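You operate a simulated robot arm through the tools that you are given. There is no shell and no other tool. Be economical: measure what you need, move in short steps, check, and stop when the job is done.

You are at the controls of a simulated robot arm. One attempt, no reset.

TASK
Rinse the Gurandelo jar on the rinser and rack it.
Fine: mouth down over the middle left peg of the peg rack; shut the rinser valve after rinsing; the other two jars, the other valves and the tank's lever stay as they are.

Only the result counts: the job must be done as asked and must still hold three seconds after the hand-in. Knocking over, shifting, dropping, spilling or breaking anything else fails it.

THE ROBOT
A 6-joint arm with a two-finger parallel gripper on a trunk, on a base that drives. Base frame: it is fixed to the floor where the robot stands at the start and does not move with it; the origin is under the middle of the robot, x ahead of it, y to its left, z up. Lengths are in cm, angles in rad, forces in N, time in s.
With the tool pointing down near the work surface it reaches from about 32 to 70 cm from the robot's upright axis, wherever it stands. Its first joint turns from -2.897 to 2.897 rad. Places, roughly: rinser valve handle [80, 0, 90]; tap handle [70, 40, 90]; red drain valve handle [30, -60, 50]; blue hose valve handle [30, -130, 70]; yellow oil valve handle [60, -200, 90]; orange lift lever [50, -90, 80]; glass jar [50, 125, 100]. Payload 4.1 kg.
Tool frame: the origin (TCP) lies between the finger pads and is the grasp point; the fingertips stand 2.3 cm ahead of it; z points along the fingers, y is the line along which they close. Largest opening 9.4 cm; finger width 3.8, thickness 1; the body of the gripper, 5.4 by 9.6 cm, starts 3.9 cm behind the TCP.
Orientation is that of the tool frame in the base frame, as a unit quaternion [w, x, y, z]. With the fingers straight down and closing along the base's y, the tool's x points along the base's -x, its y along +y and its z along -z.

THE INTERFACE
- The arm moves only by the tool step_arm. Its argument "rows" is a list that holds one entry, the list of rows, each a list of 6 numbers: the shift along the tool's x, y, z in units of 150 mm (1.0 is 150 mm), then the turn, a rotation vector about the tool's x, y, z in units of 180 degrees (1.0 is 180 degrees). In form: [[[dx, dy, dz, rx, ry, rz], ...]]. A call has 1 to 8 rows; each row is the pose to reach, as a shift and turn from the pose commanded when the call began, along the tool's axes at that moment. "fingers" is the finger opening in cm, from 0 to 9.4, set as the call begins (left out, the last holds). A call with a number of a shift or a turn outside -1 to 1 is refused whole. Rows are played at 5 a second. More than 5 cm and 0.15 rad between two rows, or a gripper value outside its range, and nothing of the call is played. A pose out of reach is approached as far as the arm can. The call stops where the force on the tool passes 60 N (or 10 N more than at its start, if that is more) or the arm is blocked; 0.2 s more then pass. Each finger travels about 4.5 cm/s and halts on what it meets, pressing with about 37 N; the grip force reading is that of the motor and also rises with nothing between the fingers. The clock runs only during rows and for 0.2 s after the last one: add rows that repeat a pose to give the fingers time. It gives the time, the measured TCP pose, the force on the tool (base axes), the opening and the grip force at its end, in the units of the frame above (readings bear some noise), and new pictures: "views" is both (left out), scene, wrist or none.
- Cameras (640 x 400 px; columns grow to the right, rows downward): "scene" is now at [2.12, 16.19, 153.64]; the picture's right is [0.03, -1.00, 0.00], its down [-0.71, -0.02, -0.71] and it looks along [0.71, 0.02, -0.71] (base axes); focal length 252 px, centre (320, 200). "wrist" rides on the gripper at [8.6, 1.6, -7.4] in the tool frame; the picture's right is [-0.18, 0.98, 0.00], its down [-0.58, -0.11, -0.81] and it looks along [-0.79, -0.15, 0.59] (tool axes); focal length 243 px, centre (320, 200). There is no depth. A picture from a camera that has moved, and an enlarged one, comes with that camera's place and axes in the base frame and with its lens. The place of the scene camera against the robot may be out by one fixed shift of up to 1.2 cm in any direction.
- raise_lower(by): slides the trunk up (or, below 0, down) by that many cm; the arm and the scene camera ride with it, the base frame stays. It gives what a move gives, with no picture.
- steer(legs): drives the robot by 1 to 6 legs, each [ahead, turn to the left] in cm and rad, along the robot's own axes; the way and the turn of a leg run together, so that a leg with both is an arc; at most 150 cm and 3.142 rad a leg. The arm and the cameras ride along, it lands a little off, and it stops where it bumps. It gives what a move gives, and a new picture of the scene camera.
- turn_head(pan, tilt): turns the head with the scene camera to pan (to the left, within 2.705 rad either way) and tilt (down, from -0.506 to 1.204), counted from straight ahead of the robot. It gives what a move gives, and a new picture of the scene camera.
- zoom(camera, box): a new picture of the part [left, top, right, bottom] of that camera's present view, enlarged. The clock stands still meanwhile.
- job_done(): hands the job in; it is judged then, once.

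Go step by step. Nothing tells you exact positions but the pictures and the camera data: compare them with the known pose of the tool, close in by small moves and look again before you grip or let go. The budget is 120 turns and 260 pictures, counting those below and the enlarged ones. Unless the task says otherwise, let go and move clear before handing in, and close with one line.

The tools are called after "Emit:" by a JSON object that holds its "fn" and its "kwargs". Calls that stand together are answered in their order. step_arm: Moves the arm, as the interface text tells. Its arguments: {"type":"object","properties":{"rows":{"type":"array","items":{"type":"array","items":{"type":"array","items":{"type":"number"}}}},"fingers":{"type":"number"},"views":{"type":"string","enum":["both","scene","wrist","none"]}},"required":["rows"]} The other tools are called the same way: raise_lower (by) slides the trunk up or down; steer (legs) drives the base; turn_head (pan, tilt) turns the head that bears the scene camera; zoom (camera, box) takes an enlarged picture of a part of a camera's view; job_done () hands the job in.

At the start:

```text
time_s: 0.0
eef_pos: [30.11, 20.24, 125.42]
tcp_rot: [0.0, 0.001, 1.0, 0.001]
ft_force: [-0.1, 0.5, 0.3]
opening: 9.4
finger_force: 0.0
trunk travel left (down, up): [-50.0, 9.0]
robot x, y, heading: [0.26, 0.19, -0.001]
head pan, tilt: [0.033, 0.784]
```

scene: 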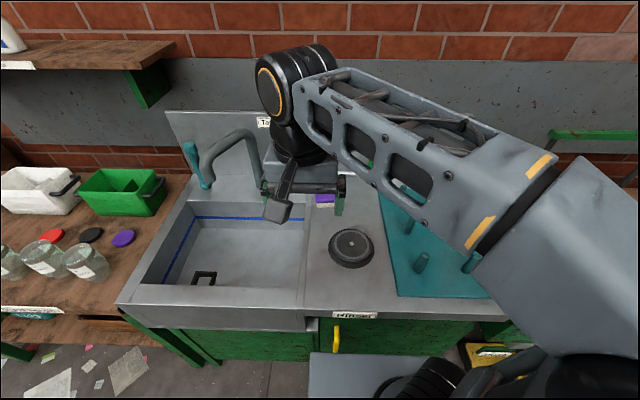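
wrist: 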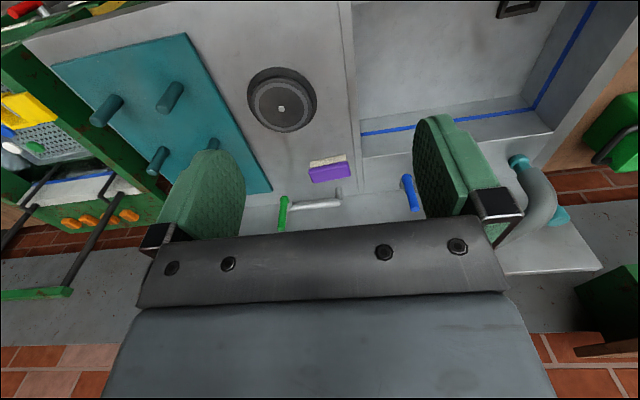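

I see a sink unit with a rinser, a teal peg rack to the right, and three jars on the left shelf. I'll look closer at the jars and the valves.

Emit:
{"fn": "zoom", "kwargs": {"camera": "scene", "box": [0, 160, 160, 320]}}

Emit:
{"fn": "turn_head", "kwargs": {"pan": 0.9, "tilt": 0.7}}

Emit:
{"fn": "zoom", "kwargs": {"camera": "wrist", "box": [40, 0, 440, 250]}}

```text
2.50 times, centred on (80, 240) of scene
camera zoom: at [2.12, 16.19, 153.64], right [0.03, -1.0, 0.0], down [-0.71, -0.02, -0.71], along [0.71, 0.02, -0.71], focal length 629 px, centre (920, 100)
```

zoom: 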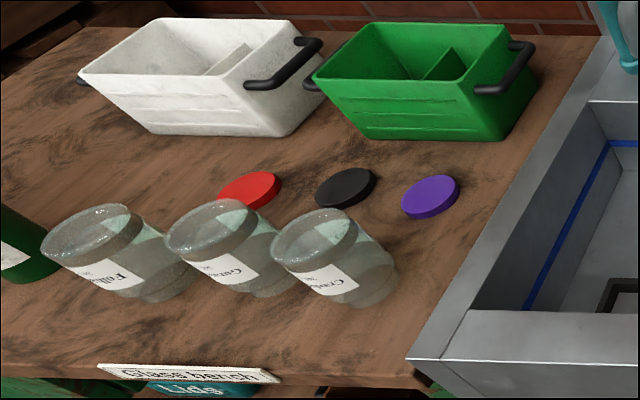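

```text
time_s: 1.2
eef_pos: [30.08, 20.3, 125.39]
tcp_rot: [0.0, -0.001, 1.0, 0.0]
ft_force: [-0.3, 0.4, -0.6]
opening: 9.37
finger_force: 0.0
trunk travel left (down, up): [-50.0, 9.0]
robot x, y, heading: [0.17, -0.15, 0.002]
head pan, tilt: [0.901, 0.7]
camera scene: at [-0.73, 22.57, 154.34], right [0.78, -0.62, 0.0], down [-0.4, -0.5, -0.76], along [0.48, 0.6, -0.64], focal length 252 px, centre (320, 200)
```

scene: 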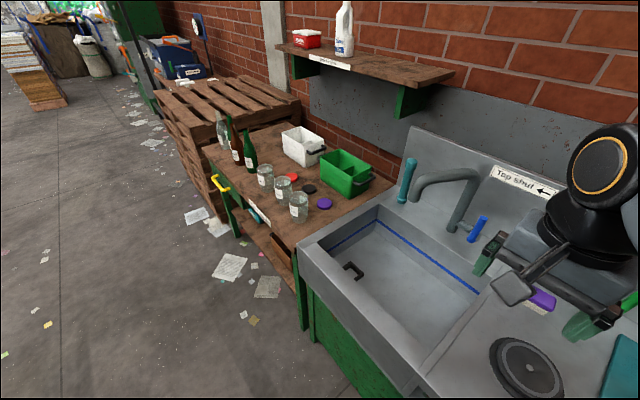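

```text
1.60 times, centred on (240, 125) of wrist
camera zoom: at [21.47, 21.79, 132.95], right [0.18, 0.98, 0.0], down [0.58, -0.11, 0.81], along [0.79, -0.15, -0.59], focal length 388 px, centre (448, 320)
```

zoom: 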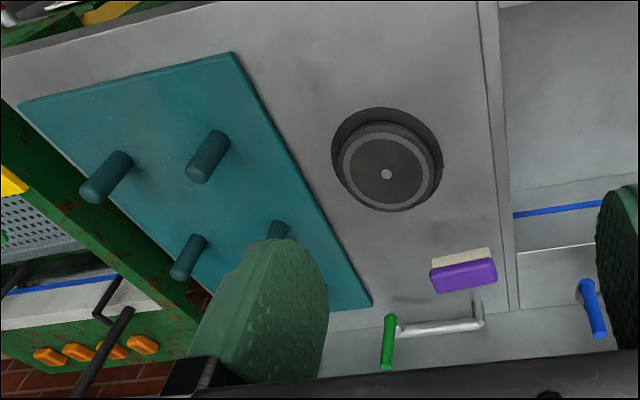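

The middle jar appears to be labelled "Gura…". I'll confirm it and view the valves' labels.

Emit:
{"fn": "zoom", "kwargs": {"camera": "scene", "box": [230, 150, 350, 230]}}

Emit:
{"fn": "zoom", "kwargs": {"camera": "scene", "box": [440, 140, 640, 280]}}

Emit:
{"fn": "step_arm", "kwargs": {"rows": [[[0, 0.3, 0, 0, 0, 0], [0, 0.6, 0, 0, 0, 0], [0, 0.9, 0, 0, 0, 0], [0, 1, 0, 0, 0, 0], [0, 1, 0, 0, 0, 0]]], "views": "wrist"}}

Emit:
{"fn": "turn_head", "kwargs": {"pan": -0.2, "tilt": 0.8}}

```text
5.00 times, centred on (290, 190) of scene
camera zoom: at [-0.73, 22.57, 154.34], right [0.78, -0.62, 0.0], down [-0.4, -0.5, -0.76], along [0.48, 0.6, -0.64], focal length 1258 px, centre (470, 250)
```

zoom: 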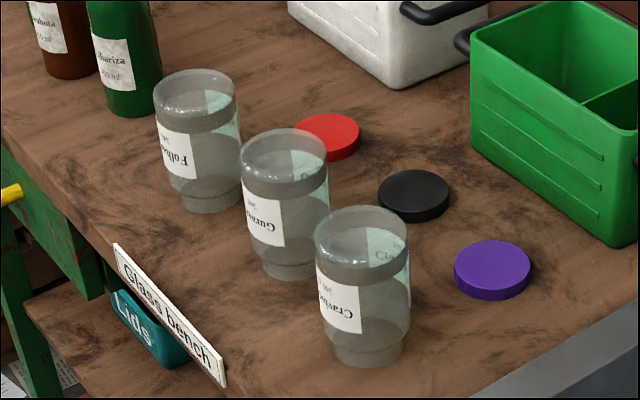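

```text
2.86 times, centred on (540, 210) of scene
camera zoom: at [-0.73, 22.57, 154.34], right [0.78, -0.62, 0.0], down [-0.4, -0.5, -0.76], along [0.48, 0.6, -0.64], focal length 719 px, centre (-309, 171)
```

zoom: 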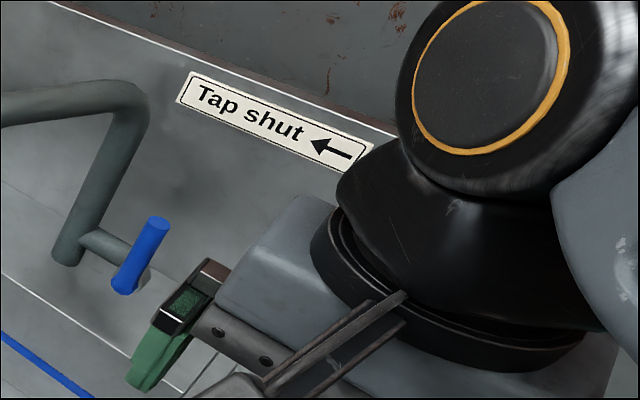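

```text
time_s: 2.4
eef_pos: [30.02, 35.14, 125.47]
tcp_rot: [0.0, 0.0, 1.0, 0.001]
ft_force: [-0.3, 0.3, 0.2]
opening: 9.41
finger_force: 0.0
trunk travel left (down, up): [-50.0, 9.0]
robot x, y, heading: [0.0, -0.22, 0.002]
head pan, tilt: [0.901, 0.7]
camera wrist: at [21.5, 36.7, 132.93], right [0.18, 0.98, 0.0], down [0.58, -0.11, 0.81], along [0.79, -0.15, -0.59], focal length 243 px, centre (320, 200)
```

wrist: 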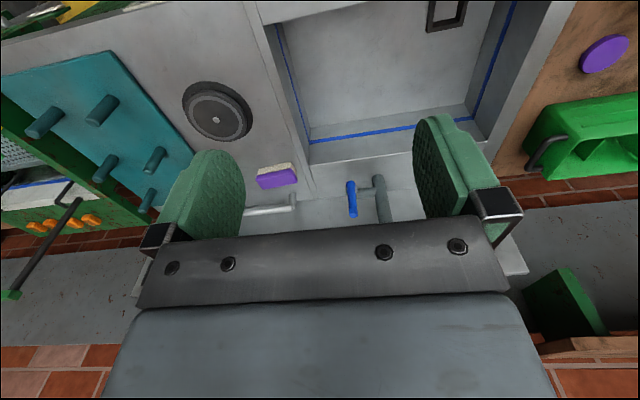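

```text
time_s: 3.7
eef_pos: [30.12, 35.29, 125.41]
tcp_rot: [0.0, 0.0, 1.0, 0.0]
ft_force: [0.4, -0.6, 0.3]
opening: 9.4
finger_force: 0.1
trunk travel left (down, up): [-50.0, 9.0]
robot x, y, heading: [0.1, 0.07, -0.002]
head pan, tilt: [-0.201, 0.799]
camera scene: at [1.89, 14.32, 153.51], right [-0.2, -0.98, 0.0], down [-0.7, 0.14, -0.7], along [0.68, -0.14, -0.72], focal length 252 px, centre (320, 200)
```

scene: 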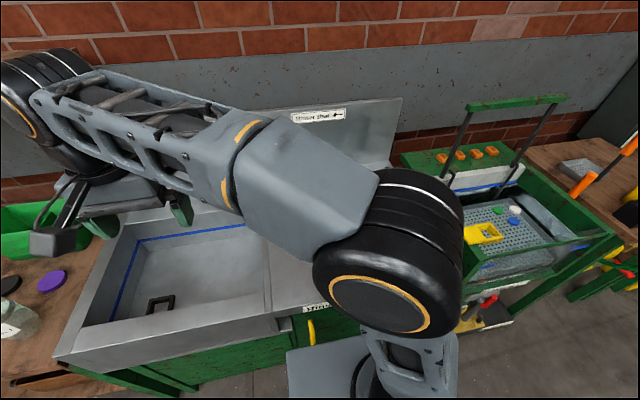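

The jars stand mouth down already (labels upside down, necks at the bench). I'll read the rinser label and check the lever by the peg rack.

Emit:
{"fn": "zoom", "kwargs": {"camera": "scene", "box": [270, 90, 370, 150]}}

Emit:
{"fn": "step_arm", "kwargs": {"rows": [[[0, 0.3, 0, 0, 0, 0], [0, 0.6, 0, 0, 0, 0], [0, 0.9, 0, 0, 0, 0], [0, 1, 0, 0, 0, 0], [0, 1, 0, 0, 0, 0]]], "views": "scene"}}

```text
6.40 times, centred on (320, 120) of scene
camera zoom: at [1.89, 14.32, 153.51], right [-0.2, -0.98, 0.0], down [-0.7, 0.14, -0.7], along [0.68, -0.14, -0.72], focal length 1610 px, centre (320, 712)
```

zoom: 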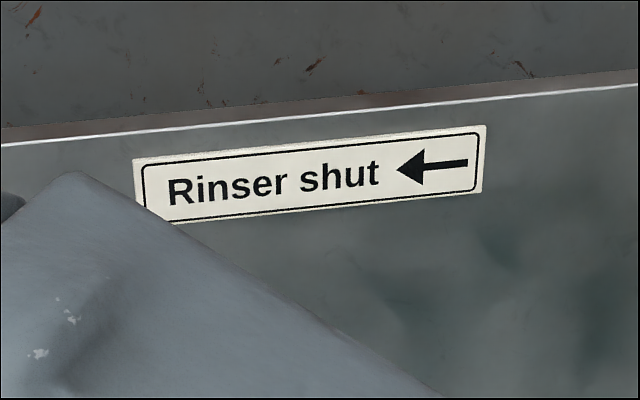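

```text
time_s: 4.9
eef_pos: [29.5, 49.32, 124.82]
tcp_rot: [0.0, 0.001, 1.0, 0.0]
ft_force: [0.2, -0.5, -0.1]
opening: 9.41
finger_force: 0.0
out of reach, approached as far as the arm can: row 4, 5
trunk travel left (down, up): [-50.0, 9.0]
robot x, y, heading: [0.06, 0.1, 0.002]
head pan, tilt: [-0.201, 0.799]
camera scene: at [1.86, 14.24, 153.52], right [-0.2, -0.98, 0.0], down [-0.7, 0.14, -0.7], along [0.68, -0.14, -0.72], focal length 252 px, centre (320, 200)
```

scene: 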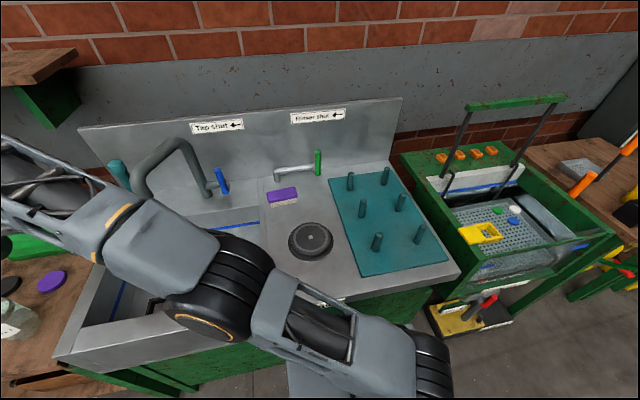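

Clear view: 2×3 pegs, rinser disc, green rinser valve handle on a pipe. I'll zoom in.

Emit:
{"fn": "zoom", "kwargs": {"camera": "scene", "box": [180, 90, 340, 190]}}

Emit:
{"fn": "zoom", "kwargs": {"camera": "scene", "box": [260, 150, 460, 275]}}

```text
4.00 times, centred on (260, 140) of scene
camera zoom: at [1.86, 14.24, 153.52], right [-0.2, -0.98, 0.0], down [-0.7, 0.14, -0.7], along [0.68, -0.14, -0.72], focal length 1006 px, centre (560, 440)
```

zoom: 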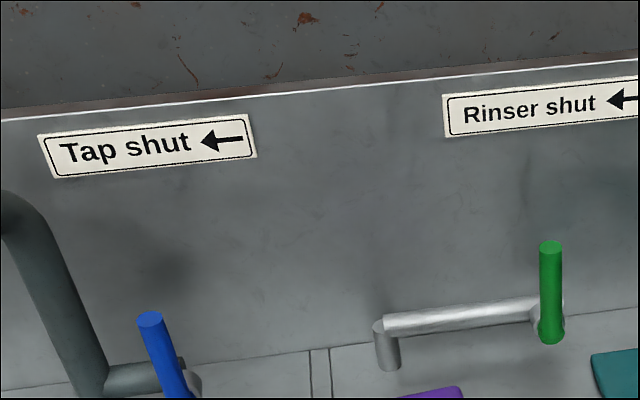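

```text
3.20 times, centred on (360, 212) of scene
camera zoom: at [1.86, 14.24, 153.52], right [-0.2, -0.98, 0.0], down [-0.7, 0.14, -0.7], along [0.68, -0.14, -0.72], focal length 805 px, centre (192, 160)
```

zoom: 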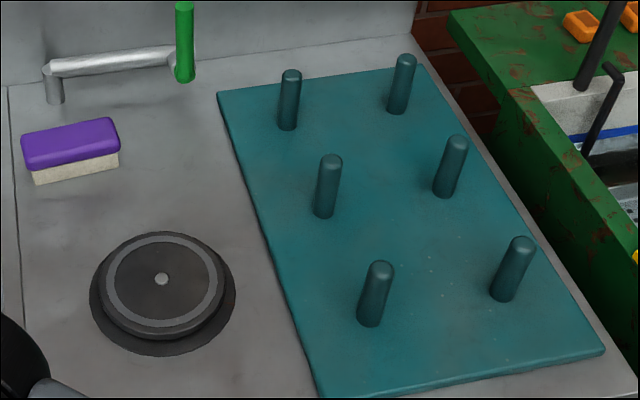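

The valve handle stands near [80,-1,92], the rinser near [51,7], the middle-left peg near [59,-13], the Gurandelo jar (middle) near [41,100]. I'll back off the counter, turn right and reverse toward the glass bench, so the arm's left side faces it.

Emit:
{"fn": "steer", "kwargs": {"legs": [[-14, 0], [0, -1.571], [-105, 0]]}}

Emit:
{"fn": "turn_head", "kwargs": {"pan": 1.5, "tilt": 0.85}}

```text
time_s: 14.9
eef_pos: [34.19, 74.35, 124.96]
tcp_rot: [-0.001, 0.697, 0.717, 0.0]
ft_force: [0.1, 0.1, 0.5]
opening: 9.4
finger_force: 0.0
trunk travel left (down, up): [-50.0, 9.0]
robot x, y, heading: [-16.04, 102.21, -1.543]
head pan, tilt: [-0.201, 0.799]
camera scene: at [-1.05, 100.2, 153.51], right [-0.99, 0.17, 0.0], down [0.12, 0.71, -0.7], along [-0.12, -0.69, -0.72], focal length 252 px, centre (320, 200)
```

scene: 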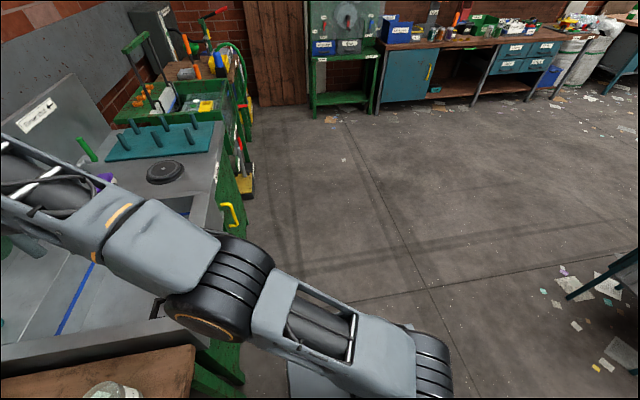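

```text
time_s: 16.6
eef_pos: [34.22, 74.27, 124.88]
tcp_rot: [0.0, 0.697, 0.717, -0.001]
ft_force: [-0.5, -0.2, -1.0]
opening: 9.42
finger_force: 0.0
trunk travel left (down, up): [-50.0, 9.0]
robot x, y, heading: [-16.15, 102.5, -1.544]
head pan, tilt: [1.499, 0.85]
camera scene: at [8.14, 107.8, 153.11], right [-0.04, -1.0, 0.0], down [-0.75, 0.03, -0.66], along [0.66, -0.03, -0.75], focal length 252 px, centre (320, 200)
```

scene: 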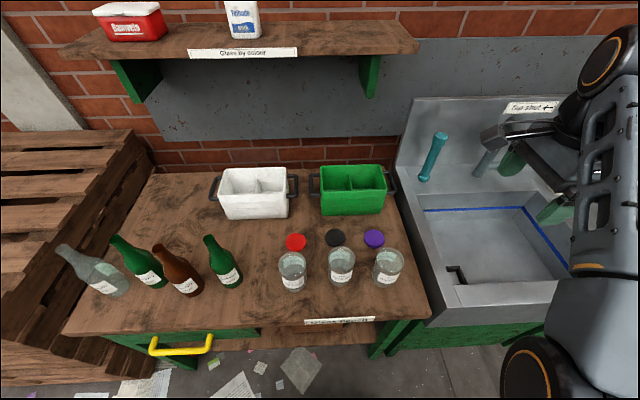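

Emit:
{"fn": "zoom", "kwargs": {"camera": "scene", "box": [260, 220, 420, 320]}}

Emit:
{"fn": "step_arm", "kwargs": {"rows": [[[-0.3, 0.15, 0, 0, 0, -0.03], [-0.6, 0.3, 0, 0, 0, -0.03], [-0.9, 0.45, 0, 0, 0, -0.03], [-0.95, 0.47, 0, 0, 0, -0.03]]], "views": "none"}}

```text
4.00 times, centred on (340, 270) of scene
camera zoom: at [8.14, 107.8, 153.11], right [-0.04, -1.0, 0.0], down [-0.75, 0.03, -0.66], along [0.66, -0.03, -0.75], focal length 1006 px, centre (240, -80)
```

zoom: 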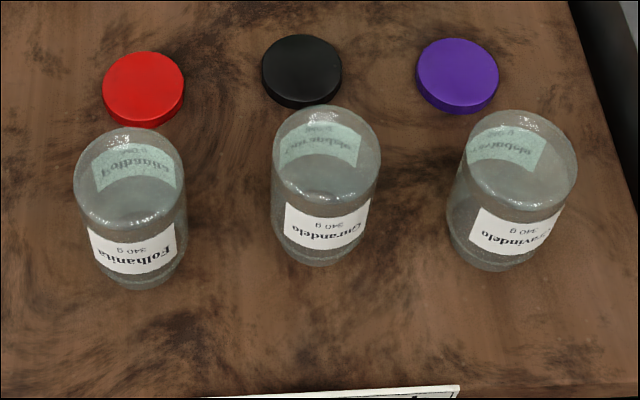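

```text
refused: row 1 steps farther than a row can; nothing moved
```

The middle jar is confirmed as Gurandelo, at about [40.3,100.4], top z≈93. I'll bring the open gripper above it.

Emit:
{"fn": "step_arm", "kwargs": {"rows": [[[0.3, 0.07, 0, 0, 0, 0], [0.6, 0.14, 0, 0, 0, 0], [0.9, 0.21, 0, 0, 0, 0], [1.0, 0.24, 0, 0, 0, 0]]], "views": "none"}}

Emit:
{"fn": "step_arm", "kwargs": {"rows": [[[0.3, 0.06, 0, 0, 0, 0], [0.6, 0.12, 0, 0, 0, 0], [0.73, 0.16, 0, 0, 0, 0], [0.73, 0.16, 0.3, 0, 0, 0], [0.73, 0.16, 0.6, 0, 0, 0], [0.73, 0.16, 0.9, 0, 0, 0], [0.73, 0.16, 1.0, 0, 0, 0], [0.73, 0.16, 1.0, 0, 0, 0]]]}}

```text
time_s: 17.6
eef_pos: [37.14, 89.42, 124.79]
tcp_rot: [0.0, 0.697, 0.717, 0.0]
ft_force: [0.4, 0.5, -0.2]
opening: 9.4
finger_force: 0.1
trunk travel left (down, up): [-50.0, 9.0]
robot x, y, heading: [-16.31, 102.45, -1.541]
head pan, tilt: [1.499, 0.85]
```

```text
time_s: 19.4
eef_pos: [39.33, 100.23, 109.77]
tcp_rot: [0.0, 0.697, 0.717, 0.0]
ft_force: [-0.1, 0.0, -0.6]
opening: 9.44
finger_force: 0.0
out of reach, approached as far as the arm can: row 3
trunk travel left (down, up): [-50.0, 9.0]
robot x, y, heading: [-16.28, 102.32, -1.541]
head pan, tilt: [1.499, 0.85]
camera scene: at [8.14, 107.81, 153.11], right [-0.04, -1.0, 0.0], down [-0.75, 0.03, -0.66], along [0.66, -0.03, -0.75], focal length 252 px, centre (320, 200)
camera wrist: at [40.73, 108.77, 117.25], right [0.99, -0.16, 0.0], down [-0.09, -0.58, 0.81], along [-0.13, -0.8, -0.59], focal length 243 px, centre (320, 200)
```

scene: 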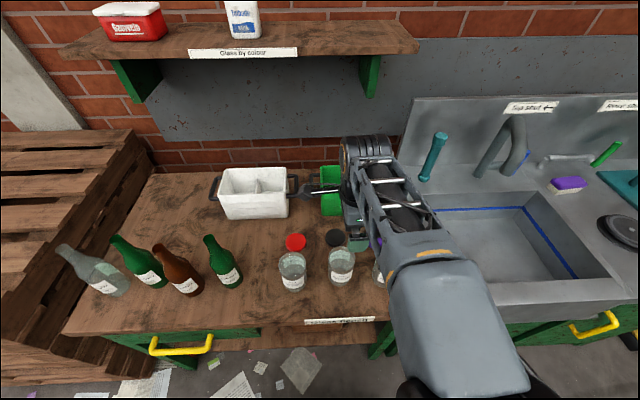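
wrist: 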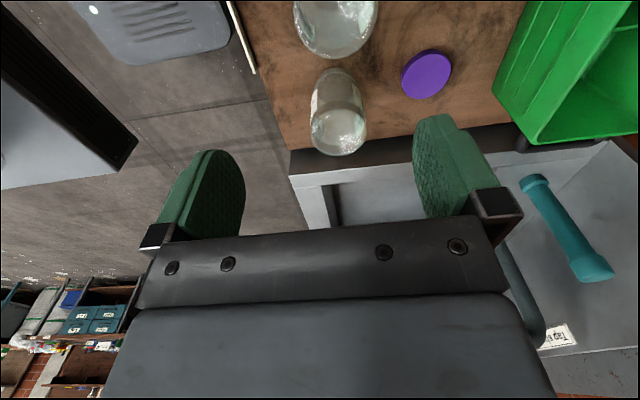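

The gripper is over the jar; I'll centre it in x and descend to just above the grasp height.

Emit:
{"fn": "step_arm", "kwargs": {"rows": [[[0.01, 0.06, 0, 0, 0, 0], [0.01, 0.06, 0.3, 0, 0, 0], [0.01, 0.06, 0.6, 0, 0, 0], [0.01, 0.06, 0.75, 0, 0, 0], [0.01, 0.06, 0.75, 0, 0, 0]]]}}

Emit:
{"fn": "zoom", "kwargs": {"camera": "scene", "box": [260, 200, 420, 300]}}

```text
time_s: 20.6
eef_pos: [40.37, 100.45, 98.56]
tcp_rot: [0.0, 0.697, 0.717, 0.0]
ft_force: [0.3, 0.1, -0.1]
opening: 9.39
finger_force: 0.0
trunk travel left (down, up): [-50.0, 9.0]
robot x, y, heading: [-15.92, 102.77, -1.545]
head pan, tilt: [1.499, 0.85]
camera scene: at [8.15, 107.81, 153.11], right [-0.04, -1.0, 0.0], down [-0.75, 0.03, -0.66], along [0.66, -0.03, -0.75], focal length 252 px, centre (320, 200)
camera wrist: at [41.82, 109.16, 106.03], right [0.99, -0.16, 0.0], down [-0.09, -0.58, 0.81], along [-0.13, -0.8, -0.59], focal length 243 px, centre (320, 200)
```

scene: 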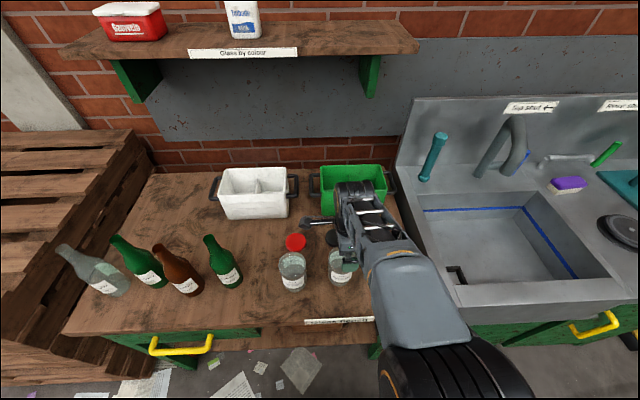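
wrist: 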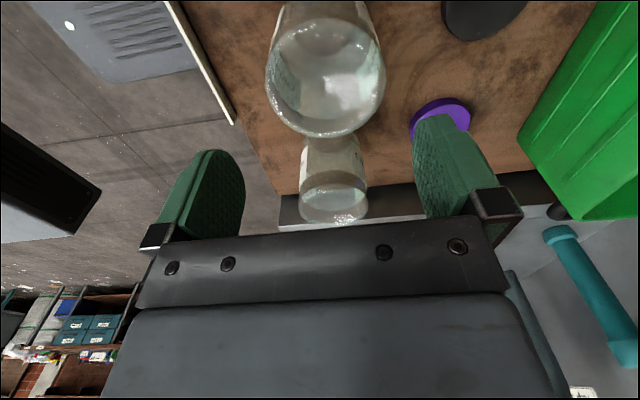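

```text
4.00 times, centred on (340, 250) of scene
camera zoom: at [8.15, 107.81, 153.11], right [-0.04, -1.0, 0.0], down [-0.75, 0.03, -0.66], along [0.66, -0.03, -0.75], focal length 1006 px, centre (240, 0)
```

zoom: 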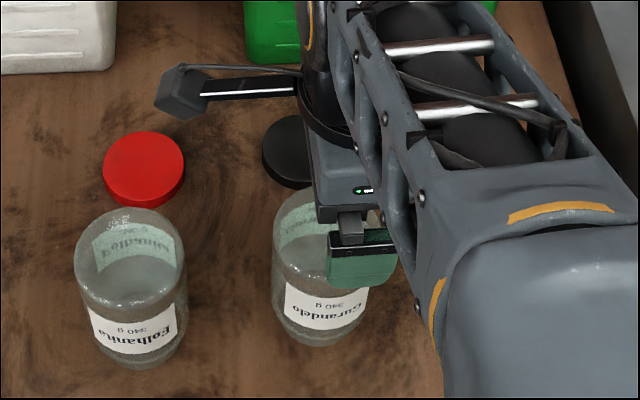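

The wrist view suggests the jar is ~1 cm further in +y and ~0.5 in +x; I'll correct, lower a bit and recheck.

Emit:
{"fn": "step_arm", "kwargs": {"rows": [[[0.07, 0.035, 0, 0, 0, 0], [0.07, 0.035, 0.13, 0, 0, 0], [0.07, 0.035, 0.13, 0, 0, 0]]], "views": "wrist"}}

Emit:
{"fn": "turn_head", "kwargs": {"pan": 1.25, "tilt": 0.75}}

Emit:
{"fn": "zoom", "kwargs": {"camera": "wrist", "box": [160, 0, 480, 220]}}

```text
time_s: 21.4
eef_pos: [40.82, 101.64, 96.64]
tcp_rot: [0.0, 0.698, 0.717, 0.0]
ft_force: [0.1, 1.4, 0.0]
opening: 9.39
finger_force: 0.2
trunk travel left (down, up): [-50.0, 9.0]
robot x, y, heading: [-15.95, 102.19, -1.541]
head pan, tilt: [1.499, 0.85]
camera wrist: at [42.28, 110.22, 104.02], right [0.99, -0.16, 0.0], down [-0.09, -0.58, 0.81], along [-0.13, -0.8, -0.59], focal length 243 px, centre (320, 200)
```

wrist: 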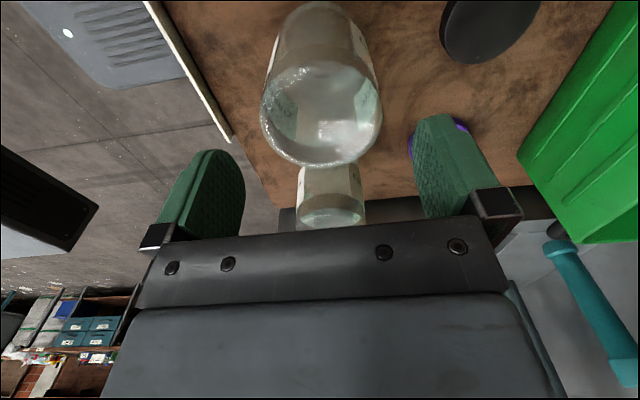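

```text
time_s: 22.2
eef_pos: [40.81, 101.55, 96.57]
tcp_rot: [0.001, 0.697, 0.717, 0.0]
ft_force: [0.3, 0.6, 0.2]
opening: 9.44
finger_force: 0.0
trunk travel left (down, up): [-50.0, 9.0]
robot x, y, heading: [-15.66, 102.32, -1.542]
head pan, tilt: [1.25, 0.75]
camera scene: at [8.27, 105.76, 153.91], right [-0.29, -0.96, 0.0], down [-0.65, 0.2, -0.73], along [0.7, -0.21, -0.68], focal length 252 px, centre (320, 200)
```

scene: 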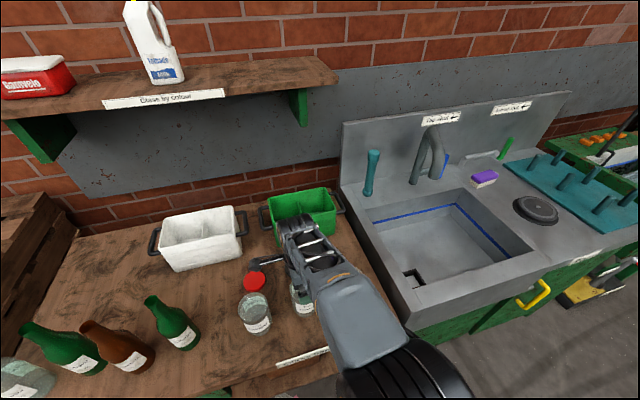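

```text
1.82 times, centred on (320, 110) of wrist
camera zoom: at [42.28, 110.22, 104.06], right [0.99, -0.16, 0.0], down [-0.09, -0.58, 0.81], along [-0.13, -0.8, -0.59], focal length 441 px, centre (320, 364)
```

zoom: 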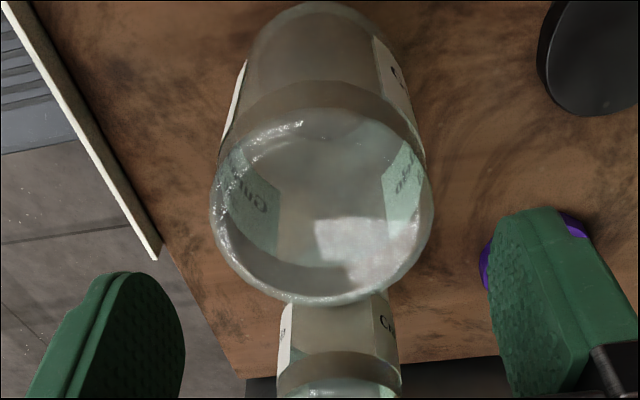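

Triangulating gives the jar top at [40.8,101.3,90.7], width 7.6. I'm centred; descend to z≈88 and close.

Emit:
{"fn": "step_arm", "kwargs": {"rows": [[[-0.01, 0, 0.2, 0, 0, 0], [-0.015, 0, 0.4, 0, 0, 0], [-0.015, 0, 0.5, 0, 0, 0], [-0.015, 0, 0.57, 0, 0, 0], [-0.015, 0, 0.57, 0, 0, 0]]]}}

```text
time_s: 23.4
eef_pos: [40.95, 101.4, 88.18]
tcp_rot: [0.001, 0.697, 0.717, 0.001]
ft_force: [0.1, 0.7, 3.8]
opening: 9.39
finger_force: 0.1
trunk travel left (down, up): [-50.0, 9.0]
robot x, y, heading: [-16.08, 102.31, -1.542]
head pan, tilt: [1.25, 0.75]
camera scene: at [8.23, 105.76, 153.92], right [-0.29, -0.96, 0.0], down [-0.65, 0.2, -0.73], along [0.7, -0.21, -0.68], focal length 252 px, centre (320, 200)
camera wrist: at [42.27, 110.04, 95.6], right [0.99, -0.16, 0.0], down [-0.09, -0.58, 0.81], along [-0.12, -0.8, -0.59], focal length 243 px, centre (320, 200)
```

scene: 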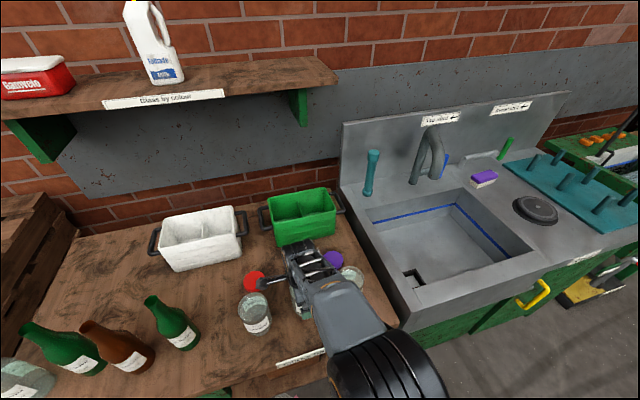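
wrist: 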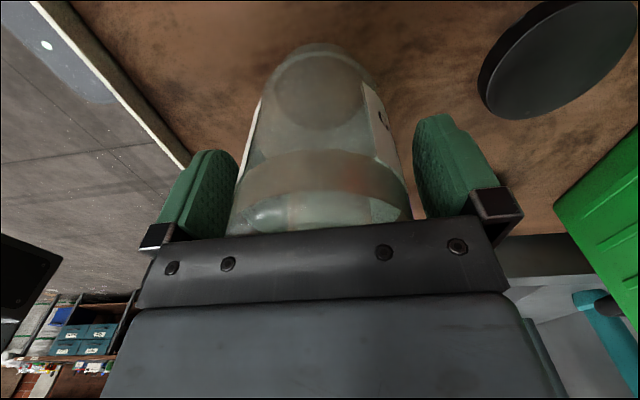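

The jar is between the fingers, with a faint touch on top. I'll lift 4 mm and close.

Emit:
{"fn": "step_arm", "kwargs": {"rows": [[[0, 0, -0.027, 0, 0, 0], [0, 0, -0.027, 0, 0, 0], [0, 0, -0.027, 0, 0, 0], [0, 0, -0.027, 0, 0, 0], [0, 0, -0.027, 0, 0, 0], [0, 0, -0.027, 0, 0, 0]]], "fingers": 6.5, "views": "wrist"}}

```text
time_s: 24.8
eef_pos: [40.81, 101.42, 88.46]
tcp_rot: [-0.001, 0.697, 0.717, 0.0]
ft_force: [0.1, 0.8, 0.2]
opening: 7.54
finger_force: 37.2
trunk travel left (down, up): [-50.0, 9.0]
robot x, y, heading: [-15.78, 101.96, -1.543]
head pan, tilt: [1.25, 0.75]
camera wrist: at [42.24, 109.96, 95.97], right [0.99, -0.16, 0.0], down [-0.09, -0.58, 0.81], along [-0.13, -0.8, -0.59], focal length 243 px, centre (320, 200)
```

wrist: 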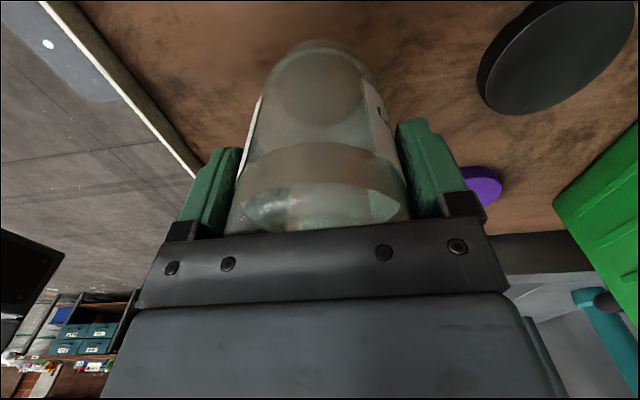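

Gripped at 7.54 cm. Lift straight up.

Emit:
{"fn": "step_arm", "kwargs": {"rows": [[[0, 0, -0.1, 0, 0, 0], [0, 0, -0.3, 0, 0, 0], [0, 0, -0.6, 0, 0, 0], [0, 0, -0.9, 0, 0, 0], [0, 0, -1, 0, 0, 0]]], "views": "wrist"}}

Emit:
{"fn": "step_arm", "kwargs": {"rows": [[[0, 0, -0.3, 0, 0, 0], [0, 0, -0.6, 0, 0, 0], [0, 0, -0.9, 0, 0, 0], [0, 0, -0.9, 0, 0, 0]]], "views": "scene"}}

```text
time_s: 26.0
eef_pos: [40.77, 101.37, 103.75]
tcp_rot: [0.0, 0.697, 0.717, -0.001]
ft_force: [0.1, -0.7, -1.7]
opening: 7.54
finger_force: 36.9
trunk travel left (down, up): [-50.0, 9.0]
robot x, y, heading: [-16.22, 102.04, -1.539]
head pan, tilt: [1.25, 0.75]
camera wrist: at [42.12, 110.06, 111.12], right [0.99, -0.16, 0.0], down [-0.09, -0.58, 0.81], along [-0.13, -0.8, -0.59], focal length 243 px, centre (320, 200)
```

wrist: 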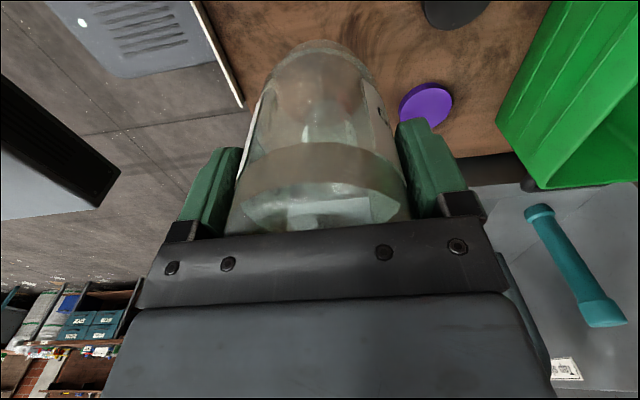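

```text
time_s: 27.0
eef_pos: [40.58, 101.61, 117.01]
tcp_rot: [0.0, 0.697, 0.717, 0.0]
ft_force: [0.1, -0.3, -2.6]
opening: 7.51
finger_force: 36.8
trunk travel left (down, up): [-50.0, 9.0]
robot x, y, heading: [-16.38, 102.22, -1.546]
head pan, tilt: [1.25, 0.75]
camera scene: at [8.28, 105.76, 153.91], right [-0.29, -0.96, 0.0], down [-0.65, 0.2, -0.73], along [0.7, -0.21, -0.68], focal length 252 px, centre (320, 200)
```

scene: 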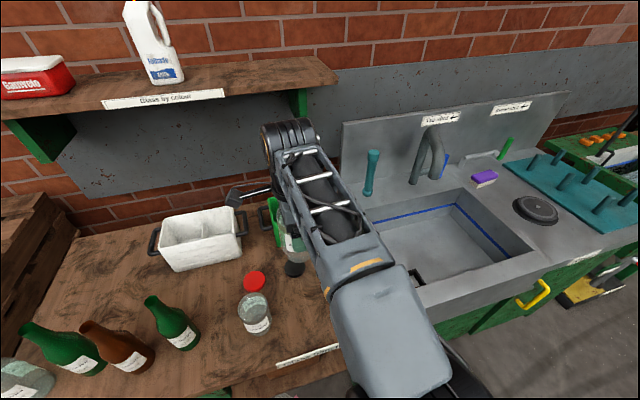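

Jar lifted. Now I'll drive along the counter, edging slightly closer, so the jar ends above the rinser region.

Emit:
{"fn": "steer", "kwargs": {"legs": [[48, 0.2], [47, -0.2]]}}

Emit:
{"fn": "turn_head", "kwargs": {"pan": 1.5, "tilt": 0.8}}

```text
time_s: 32.2
eef_pos: [52.54, 8.22, 117.03]
tcp_rot: [0.0, 0.699, 0.716, 0.0]
ft_force: [0.6, -0.4, -1.7]
opening: 7.53
finger_force: 36.9
trunk travel left (down, up): [-50.0, 9.0]
robot x, y, heading: [-4.4, 9.41, -1.544]
head pan, tilt: [1.25, 0.75]
camera scene: at [20.18, 12.55, 153.91], right [-0.29, -0.96, 0.0], down [-0.65, 0.2, -0.73], along [0.7, -0.21, -0.68], focal length 252 px, centre (320, 200)
```

scene: 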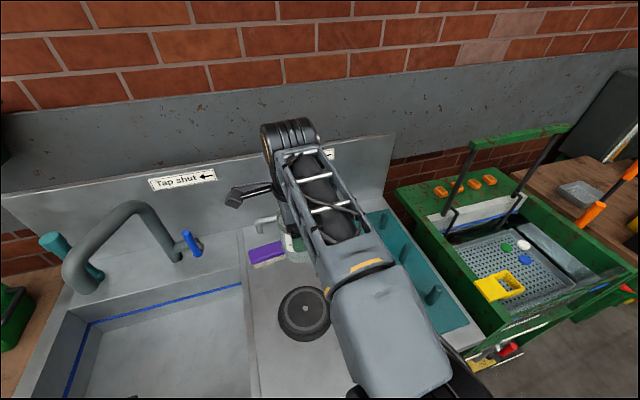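

```text
time_s: 33.0
eef_pos: [52.54, 8.26, 117.04]
tcp_rot: [0.0, 0.699, 0.715, 0.0]
ft_force: [0.1, 0.1, -2.9]
opening: 7.5
finger_force: 36.8
trunk travel left (down, up): [-50.0, 9.0]
robot x, y, heading: [-4.58, 9.33, -1.547]
head pan, tilt: [1.499, 0.799]
camera scene: at [20.31, 14.63, 153.51], right [-0.05, -1.0, 0.0], down [-0.72, 0.03, -0.7], along [0.7, -0.03, -0.72], focal length 252 px, centre (320, 200)
```

scene: 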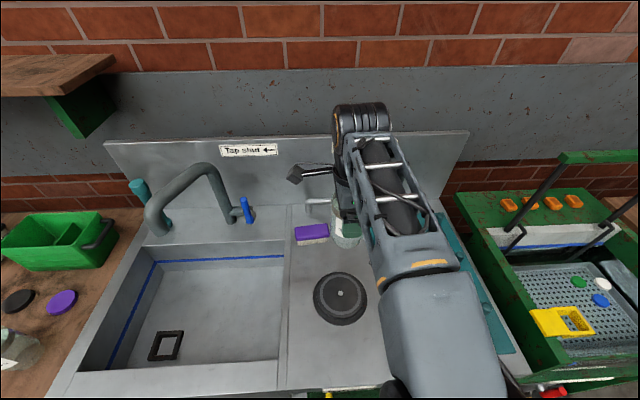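

Emit:
{"fn": "step_arm", "kwargs": {"rows": [[[0, 0, 0.0, 0, 0, 0]]], "views": "wrist"}}

Emit:
{"fn": "zoom", "kwargs": {"camera": "scene", "box": [270, 180, 430, 340]}}

```text
time_s: 33.4
eef_pos: [52.35, 8.25, 116.93]
tcp_rot: [0.0, 0.699, 0.715, 0.0]
ft_force: [-0.4, 0.9, -2.8]
opening: 7.51
finger_force: 37.1
trunk travel left (down, up): [-50.0, 9.0]
robot x, y, heading: [-4.39, 9.66, -1.54]
head pan, tilt: [1.499, 0.799]
camera wrist: at [53.9, 16.77, 124.43], right [0.99, -0.16, 0.0], down [-0.1, -0.58, 0.81], along [-0.13, -0.8, -0.59], focal length 243 px, centre (320, 200)
```

wrist: 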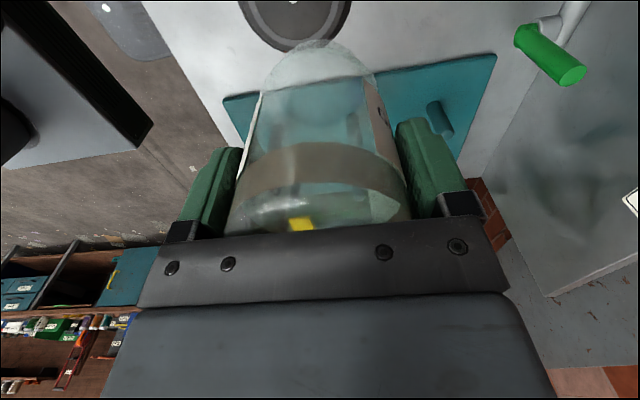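

```text
2.50 times, centred on (350, 260) of scene
camera zoom: at [20.31, 14.63, 153.51], right [-0.05, -1.0, 0.0], down [-0.72, 0.03, -0.7], along [0.7, -0.03, -0.72], focal length 629 px, centre (245, 50)
```

zoom: 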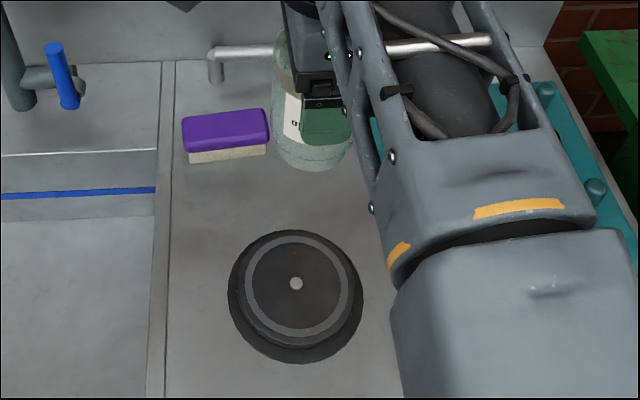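

The wrist view puts the rinser near [48.7,6.7]. I'll shift back in +y for a clearer look.

Emit:
{"fn": "step_arm", "kwargs": {"rows": [[[0.25, -0.12, 0, 0, 0, 0], [0.5, -0.25, 0, 0, 0, 0], [0.5, -0.25, 0, 0, 0, 0]]], "views": "wrist"}}

Emit:
{"fn": "zoom", "kwargs": {"camera": "wrist", "box": [180, 0, 420, 150]}}

```text
time_s: 34.2
eef_pos: [48.65, 15.61, 116.93]
tcp_rot: [0.0, 0.699, 0.715, 0.0]
ft_force: [-0.3, 0.2, -0.8]
opening: 7.54
finger_force: 36.8
trunk travel left (down, up): [-50.0, 9.0]
robot x, y, heading: [-4.2, 9.49, -1.547]
head pan, tilt: [1.499, 0.799]
camera wrist: at [49.97, 24.17, 124.44], right [0.99, -0.16, 0.0], down [-0.1, -0.58, 0.81], along [-0.13, -0.8, -0.59], focal length 243 px, centre (320, 200)
```

wrist: 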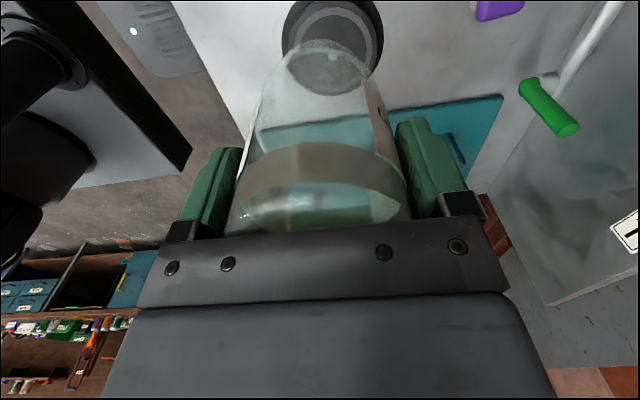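

```text
2.67 times, centred on (300, 75) of wrist
camera zoom: at [49.97, 24.17, 124.44], right [0.99, -0.16, 0.0], down [-0.1, -0.58, 0.81], along [-0.13, -0.8, -0.59], focal length 647 px, centre (373, 533)
```

zoom: 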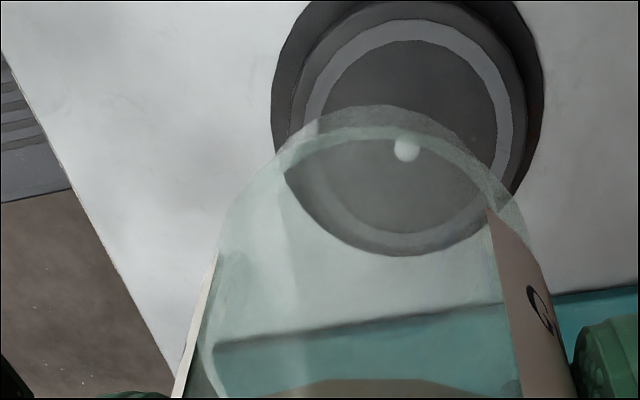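

Triangulated nozzle: [49.1,7.1,85]. Move over it and descend, staying a few cm above.

Emit:
{"fn": "step_arm", "kwargs": {"rows": [[[-0.3, 0.01, 0, 0, 0, 0], [-0.567, 0.017, 0, 0, 0, 0], [-0.567, 0.017, 0.3, 0, 0, 0], [-0.567, 0.017, 0.6, 0, 0, 0], [-0.567, 0.017, 0.9, 0, 0, 0], [-0.567, 0.017, 1.0, 0, 0, 0], [-0.567, 0.017, 1.0, 0, 0, 0]]]}}

Emit:
{"fn": "zoom", "kwargs": {"camera": "scene", "box": [270, 220, 430, 340]}}

Emit:
{"fn": "zoom", "kwargs": {"camera": "wrist", "box": [180, 0, 460, 230]}}

```text
time_s: 35.8
eef_pos: [48.95, 6.98, 101.98]
tcp_rot: [0.0, 0.699, 0.716, 0.0]
ft_force: [-0.1, 0.0, -1.0]
opening: 7.51
finger_force: 36.7
trunk travel left (down, up): [-50.0, 9.0]
robot x, y, heading: [-4.17, 9.32, -1.547]
head pan, tilt: [1.499, 0.799]
camera scene: at [20.31, 14.63, 153.51], right [-0.05, -1.0, 0.0], down [-0.72, 0.03, -0.7], along [0.7, -0.03, -0.72], focal length 252 px, centre (320, 200)
camera wrist: at [50.4, 15.58, 109.57], right [0.99, -0.16, 0.0], down [-0.1, -0.58, 0.81], along [-0.13, -0.8, -0.59], focal length 243 px, centre (320, 200)
```

scene: 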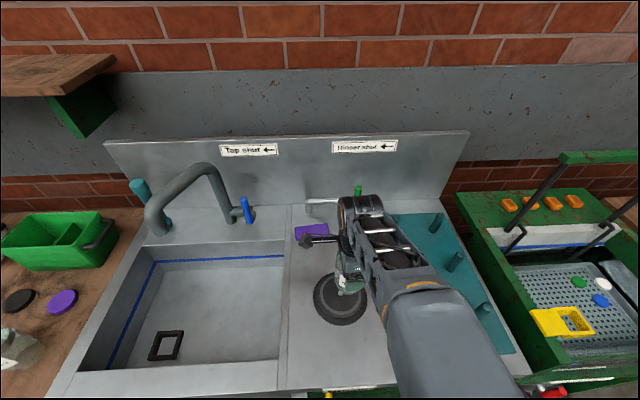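
wrist: 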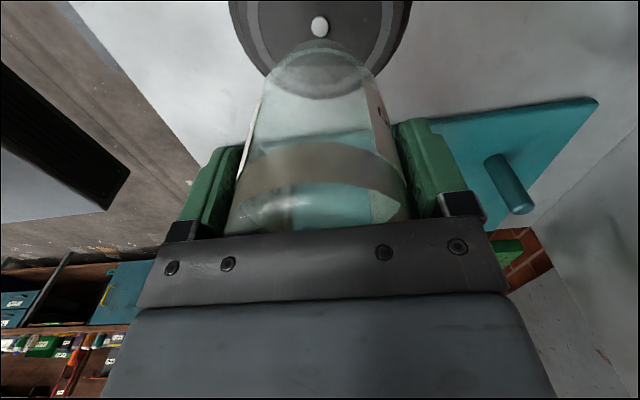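

```text
3.33 times, centred on (350, 280) of scene
camera zoom: at [20.31, 14.63, 153.51], right [-0.05, -1.0, 0.0], down [-0.72, 0.03, -0.7], along [0.7, -0.03, -0.72], focal length 838 px, centre (220, -67)
```

zoom: 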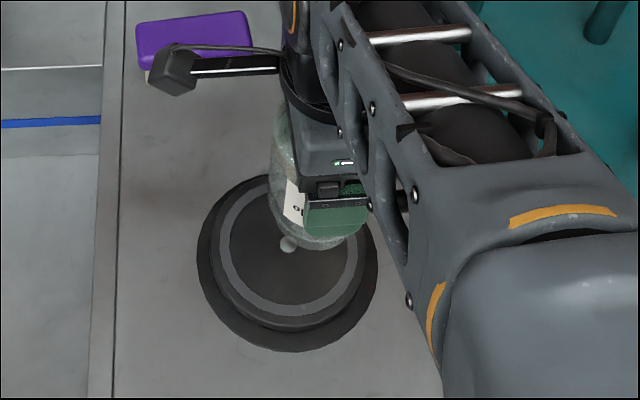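

```text
1.74 times, centred on (320, 115) of wrist
camera zoom: at [50.4, 15.58, 109.57], right [0.99, -0.16, 0.0], down [-0.1, -0.58, 0.81], along [-0.13, -0.8, -0.59], focal length 422 px, centre (320, 348)
```

zoom: 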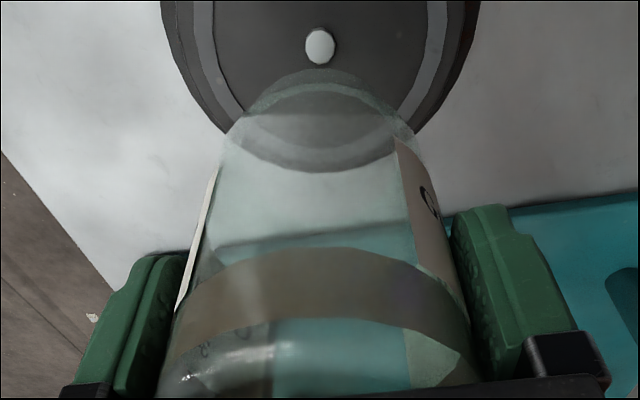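

Aligned within 3 mm. Descend to just above, then step carefully to contact.

Emit:
{"fn": "step_arm", "kwargs": {"rows": [[[0.015, 0.01, 0.2, 0, 0, 0], [0.015, 0.01, 0.4, 0, 0, 0], [0.015, 0.01, 0.5, 0, 0, 0], [0.015, 0.01, 0.55, 0, 0, 0]]], "views": "both"}}

Emit:
{"fn": "zoom", "kwargs": {"camera": "scene", "box": [290, 240, 390, 330]}}

```text
time_s: 36.8
eef_pos: [49.23, 7.26, 94.34]
tcp_rot: [0.004, 0.699, 0.715, 0.005]
ft_force: [-0.5, -2.5, 48.7]
opening: 7.55
finger_force: 31.0
trunk travel left (down, up): [-50.0, 9.0]
robot x, y, heading: [-4.11, 9.0, -1.549]
head pan, tilt: [1.499, 0.799]
camera scene: at [19.86, 14.61, 153.68], right [-0.05, -1.0, 0.0], down [-0.71, 0.03, -0.7], along [0.7, -0.03, -0.71], focal length 252 px, centre (320, 200)
camera wrist: at [50.55, 15.79, 101.95], right [0.99, -0.16, 0.01], down [-0.11, -0.58, 0.8], along [-0.12, -0.8, -0.59], focal length 243 px, centre (320, 200)
```

scene: 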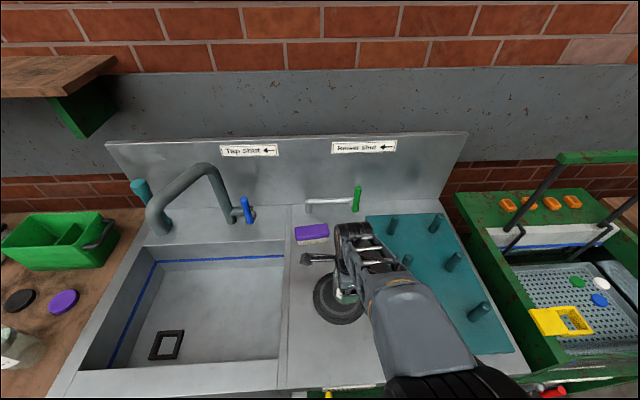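
wrist: 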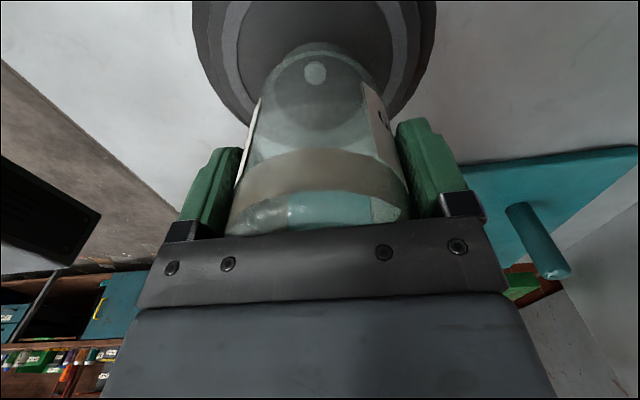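

```text
4.44 times, centred on (340, 285) of scene
camera zoom: at [19.86, 14.61, 153.68], right [-0.05, -1.0, 0.0], down [-0.71, 0.03, -0.7], along [0.7, -0.03, -0.71], focal length 1118 px, centre (231, -178)
```

zoom: 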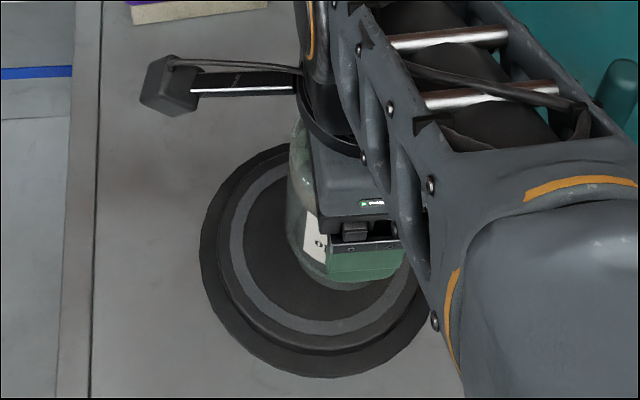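

Contact on the rinser plate; the nozzle shows centred inside the mouth. I'll relieve the pressure.

Emit:
{"fn": "step_arm", "kwargs": {"rows": [[[0, 0, -0.04, 0, 0, 0], [0, 0, -0.04, 0, 0, 0]]], "views": "wrist"}}

```text
time_s: 37.4
eef_pos: [49.18, 7.26, 94.45]
tcp_rot: [0.001, 0.699, 0.715, 0.001]
ft_force: [8.3, -2.5, 23.3]
opening: 7.5
finger_force: 37.1
trunk travel left (down, up): [-50.0, 9.0]
robot x, y, heading: [-4.29, 9.38, -1.551]
head pan, tilt: [1.499, 0.799]
camera wrist: at [50.63, 15.8, 101.95], right [0.99, -0.16, 0.0], down [-0.1, -0.58, 0.81], along [-0.13, -0.8, -0.59], focal length 243 px, centre (320, 200)
```

wrist: 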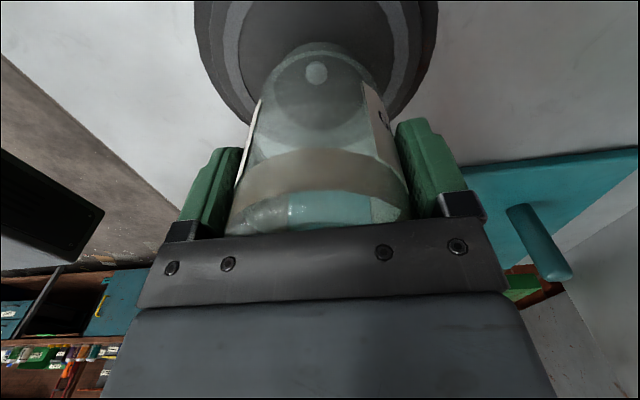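

Still 23 N; lift a touch more, then release.

Emit:
{"fn": "step_arm", "kwargs": {"rows": [[[0, 0, -0.02, 0, 0, 0], [0, 0, -0.02, 0, 0, 0]]], "views": "none"}}

Emit:
{"fn": "step_arm", "kwargs": {"rows": [[[0, 0, 0, 0, 0, 0], [0, 0, 0, 0, 0, 0], [0, 0, 0, 0, 0, 0], [0, 0, 0, 0, 0, 0]]], "fingers": 9.4, "views": "wrist"}}

```text
time_s: 38.0
eef_pos: [49.15, 7.27, 94.52]
tcp_rot: [-0.001, 0.698, 0.716, -0.002]
ft_force: [2.2, -1.9, 7.7]
opening: 7.51
finger_force: 36.9
trunk travel left (down, up): [-50.0, 9.0]
robot x, y, heading: [-4.16, 9.43, -1.548]
head pan, tilt: [1.499, 0.799]
```

```text
time_s: 39.0
eef_pos: [49.1, 7.28, 94.52]
tcp_rot: [0.001, 0.698, 0.716, 0.0]
ft_force: [-3.0, -0.8, 5.7]
opening: 9.38
finger_force: 0.1
trunk travel left (down, up): [-50.0, 9.0]
robot x, y, heading: [-4.46, 9.73, -1.546]
head pan, tilt: [1.499, 0.799]
camera wrist: at [50.57, 15.88, 102.14], right [0.99, -0.16, 0.0], down [-0.1, -0.58, 0.81], along [-0.13, -0.8, -0.59], focal length 243 px, centre (320, 200)
```

wrist: 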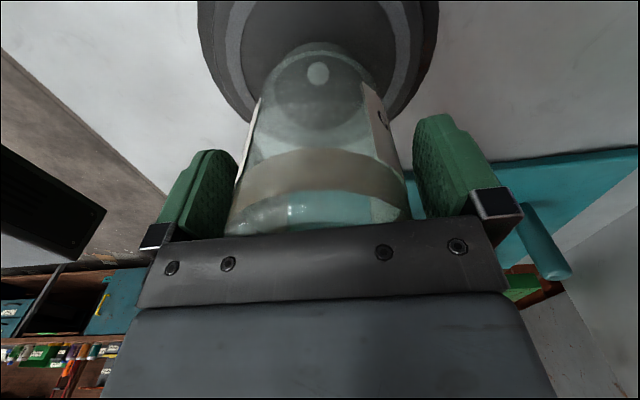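

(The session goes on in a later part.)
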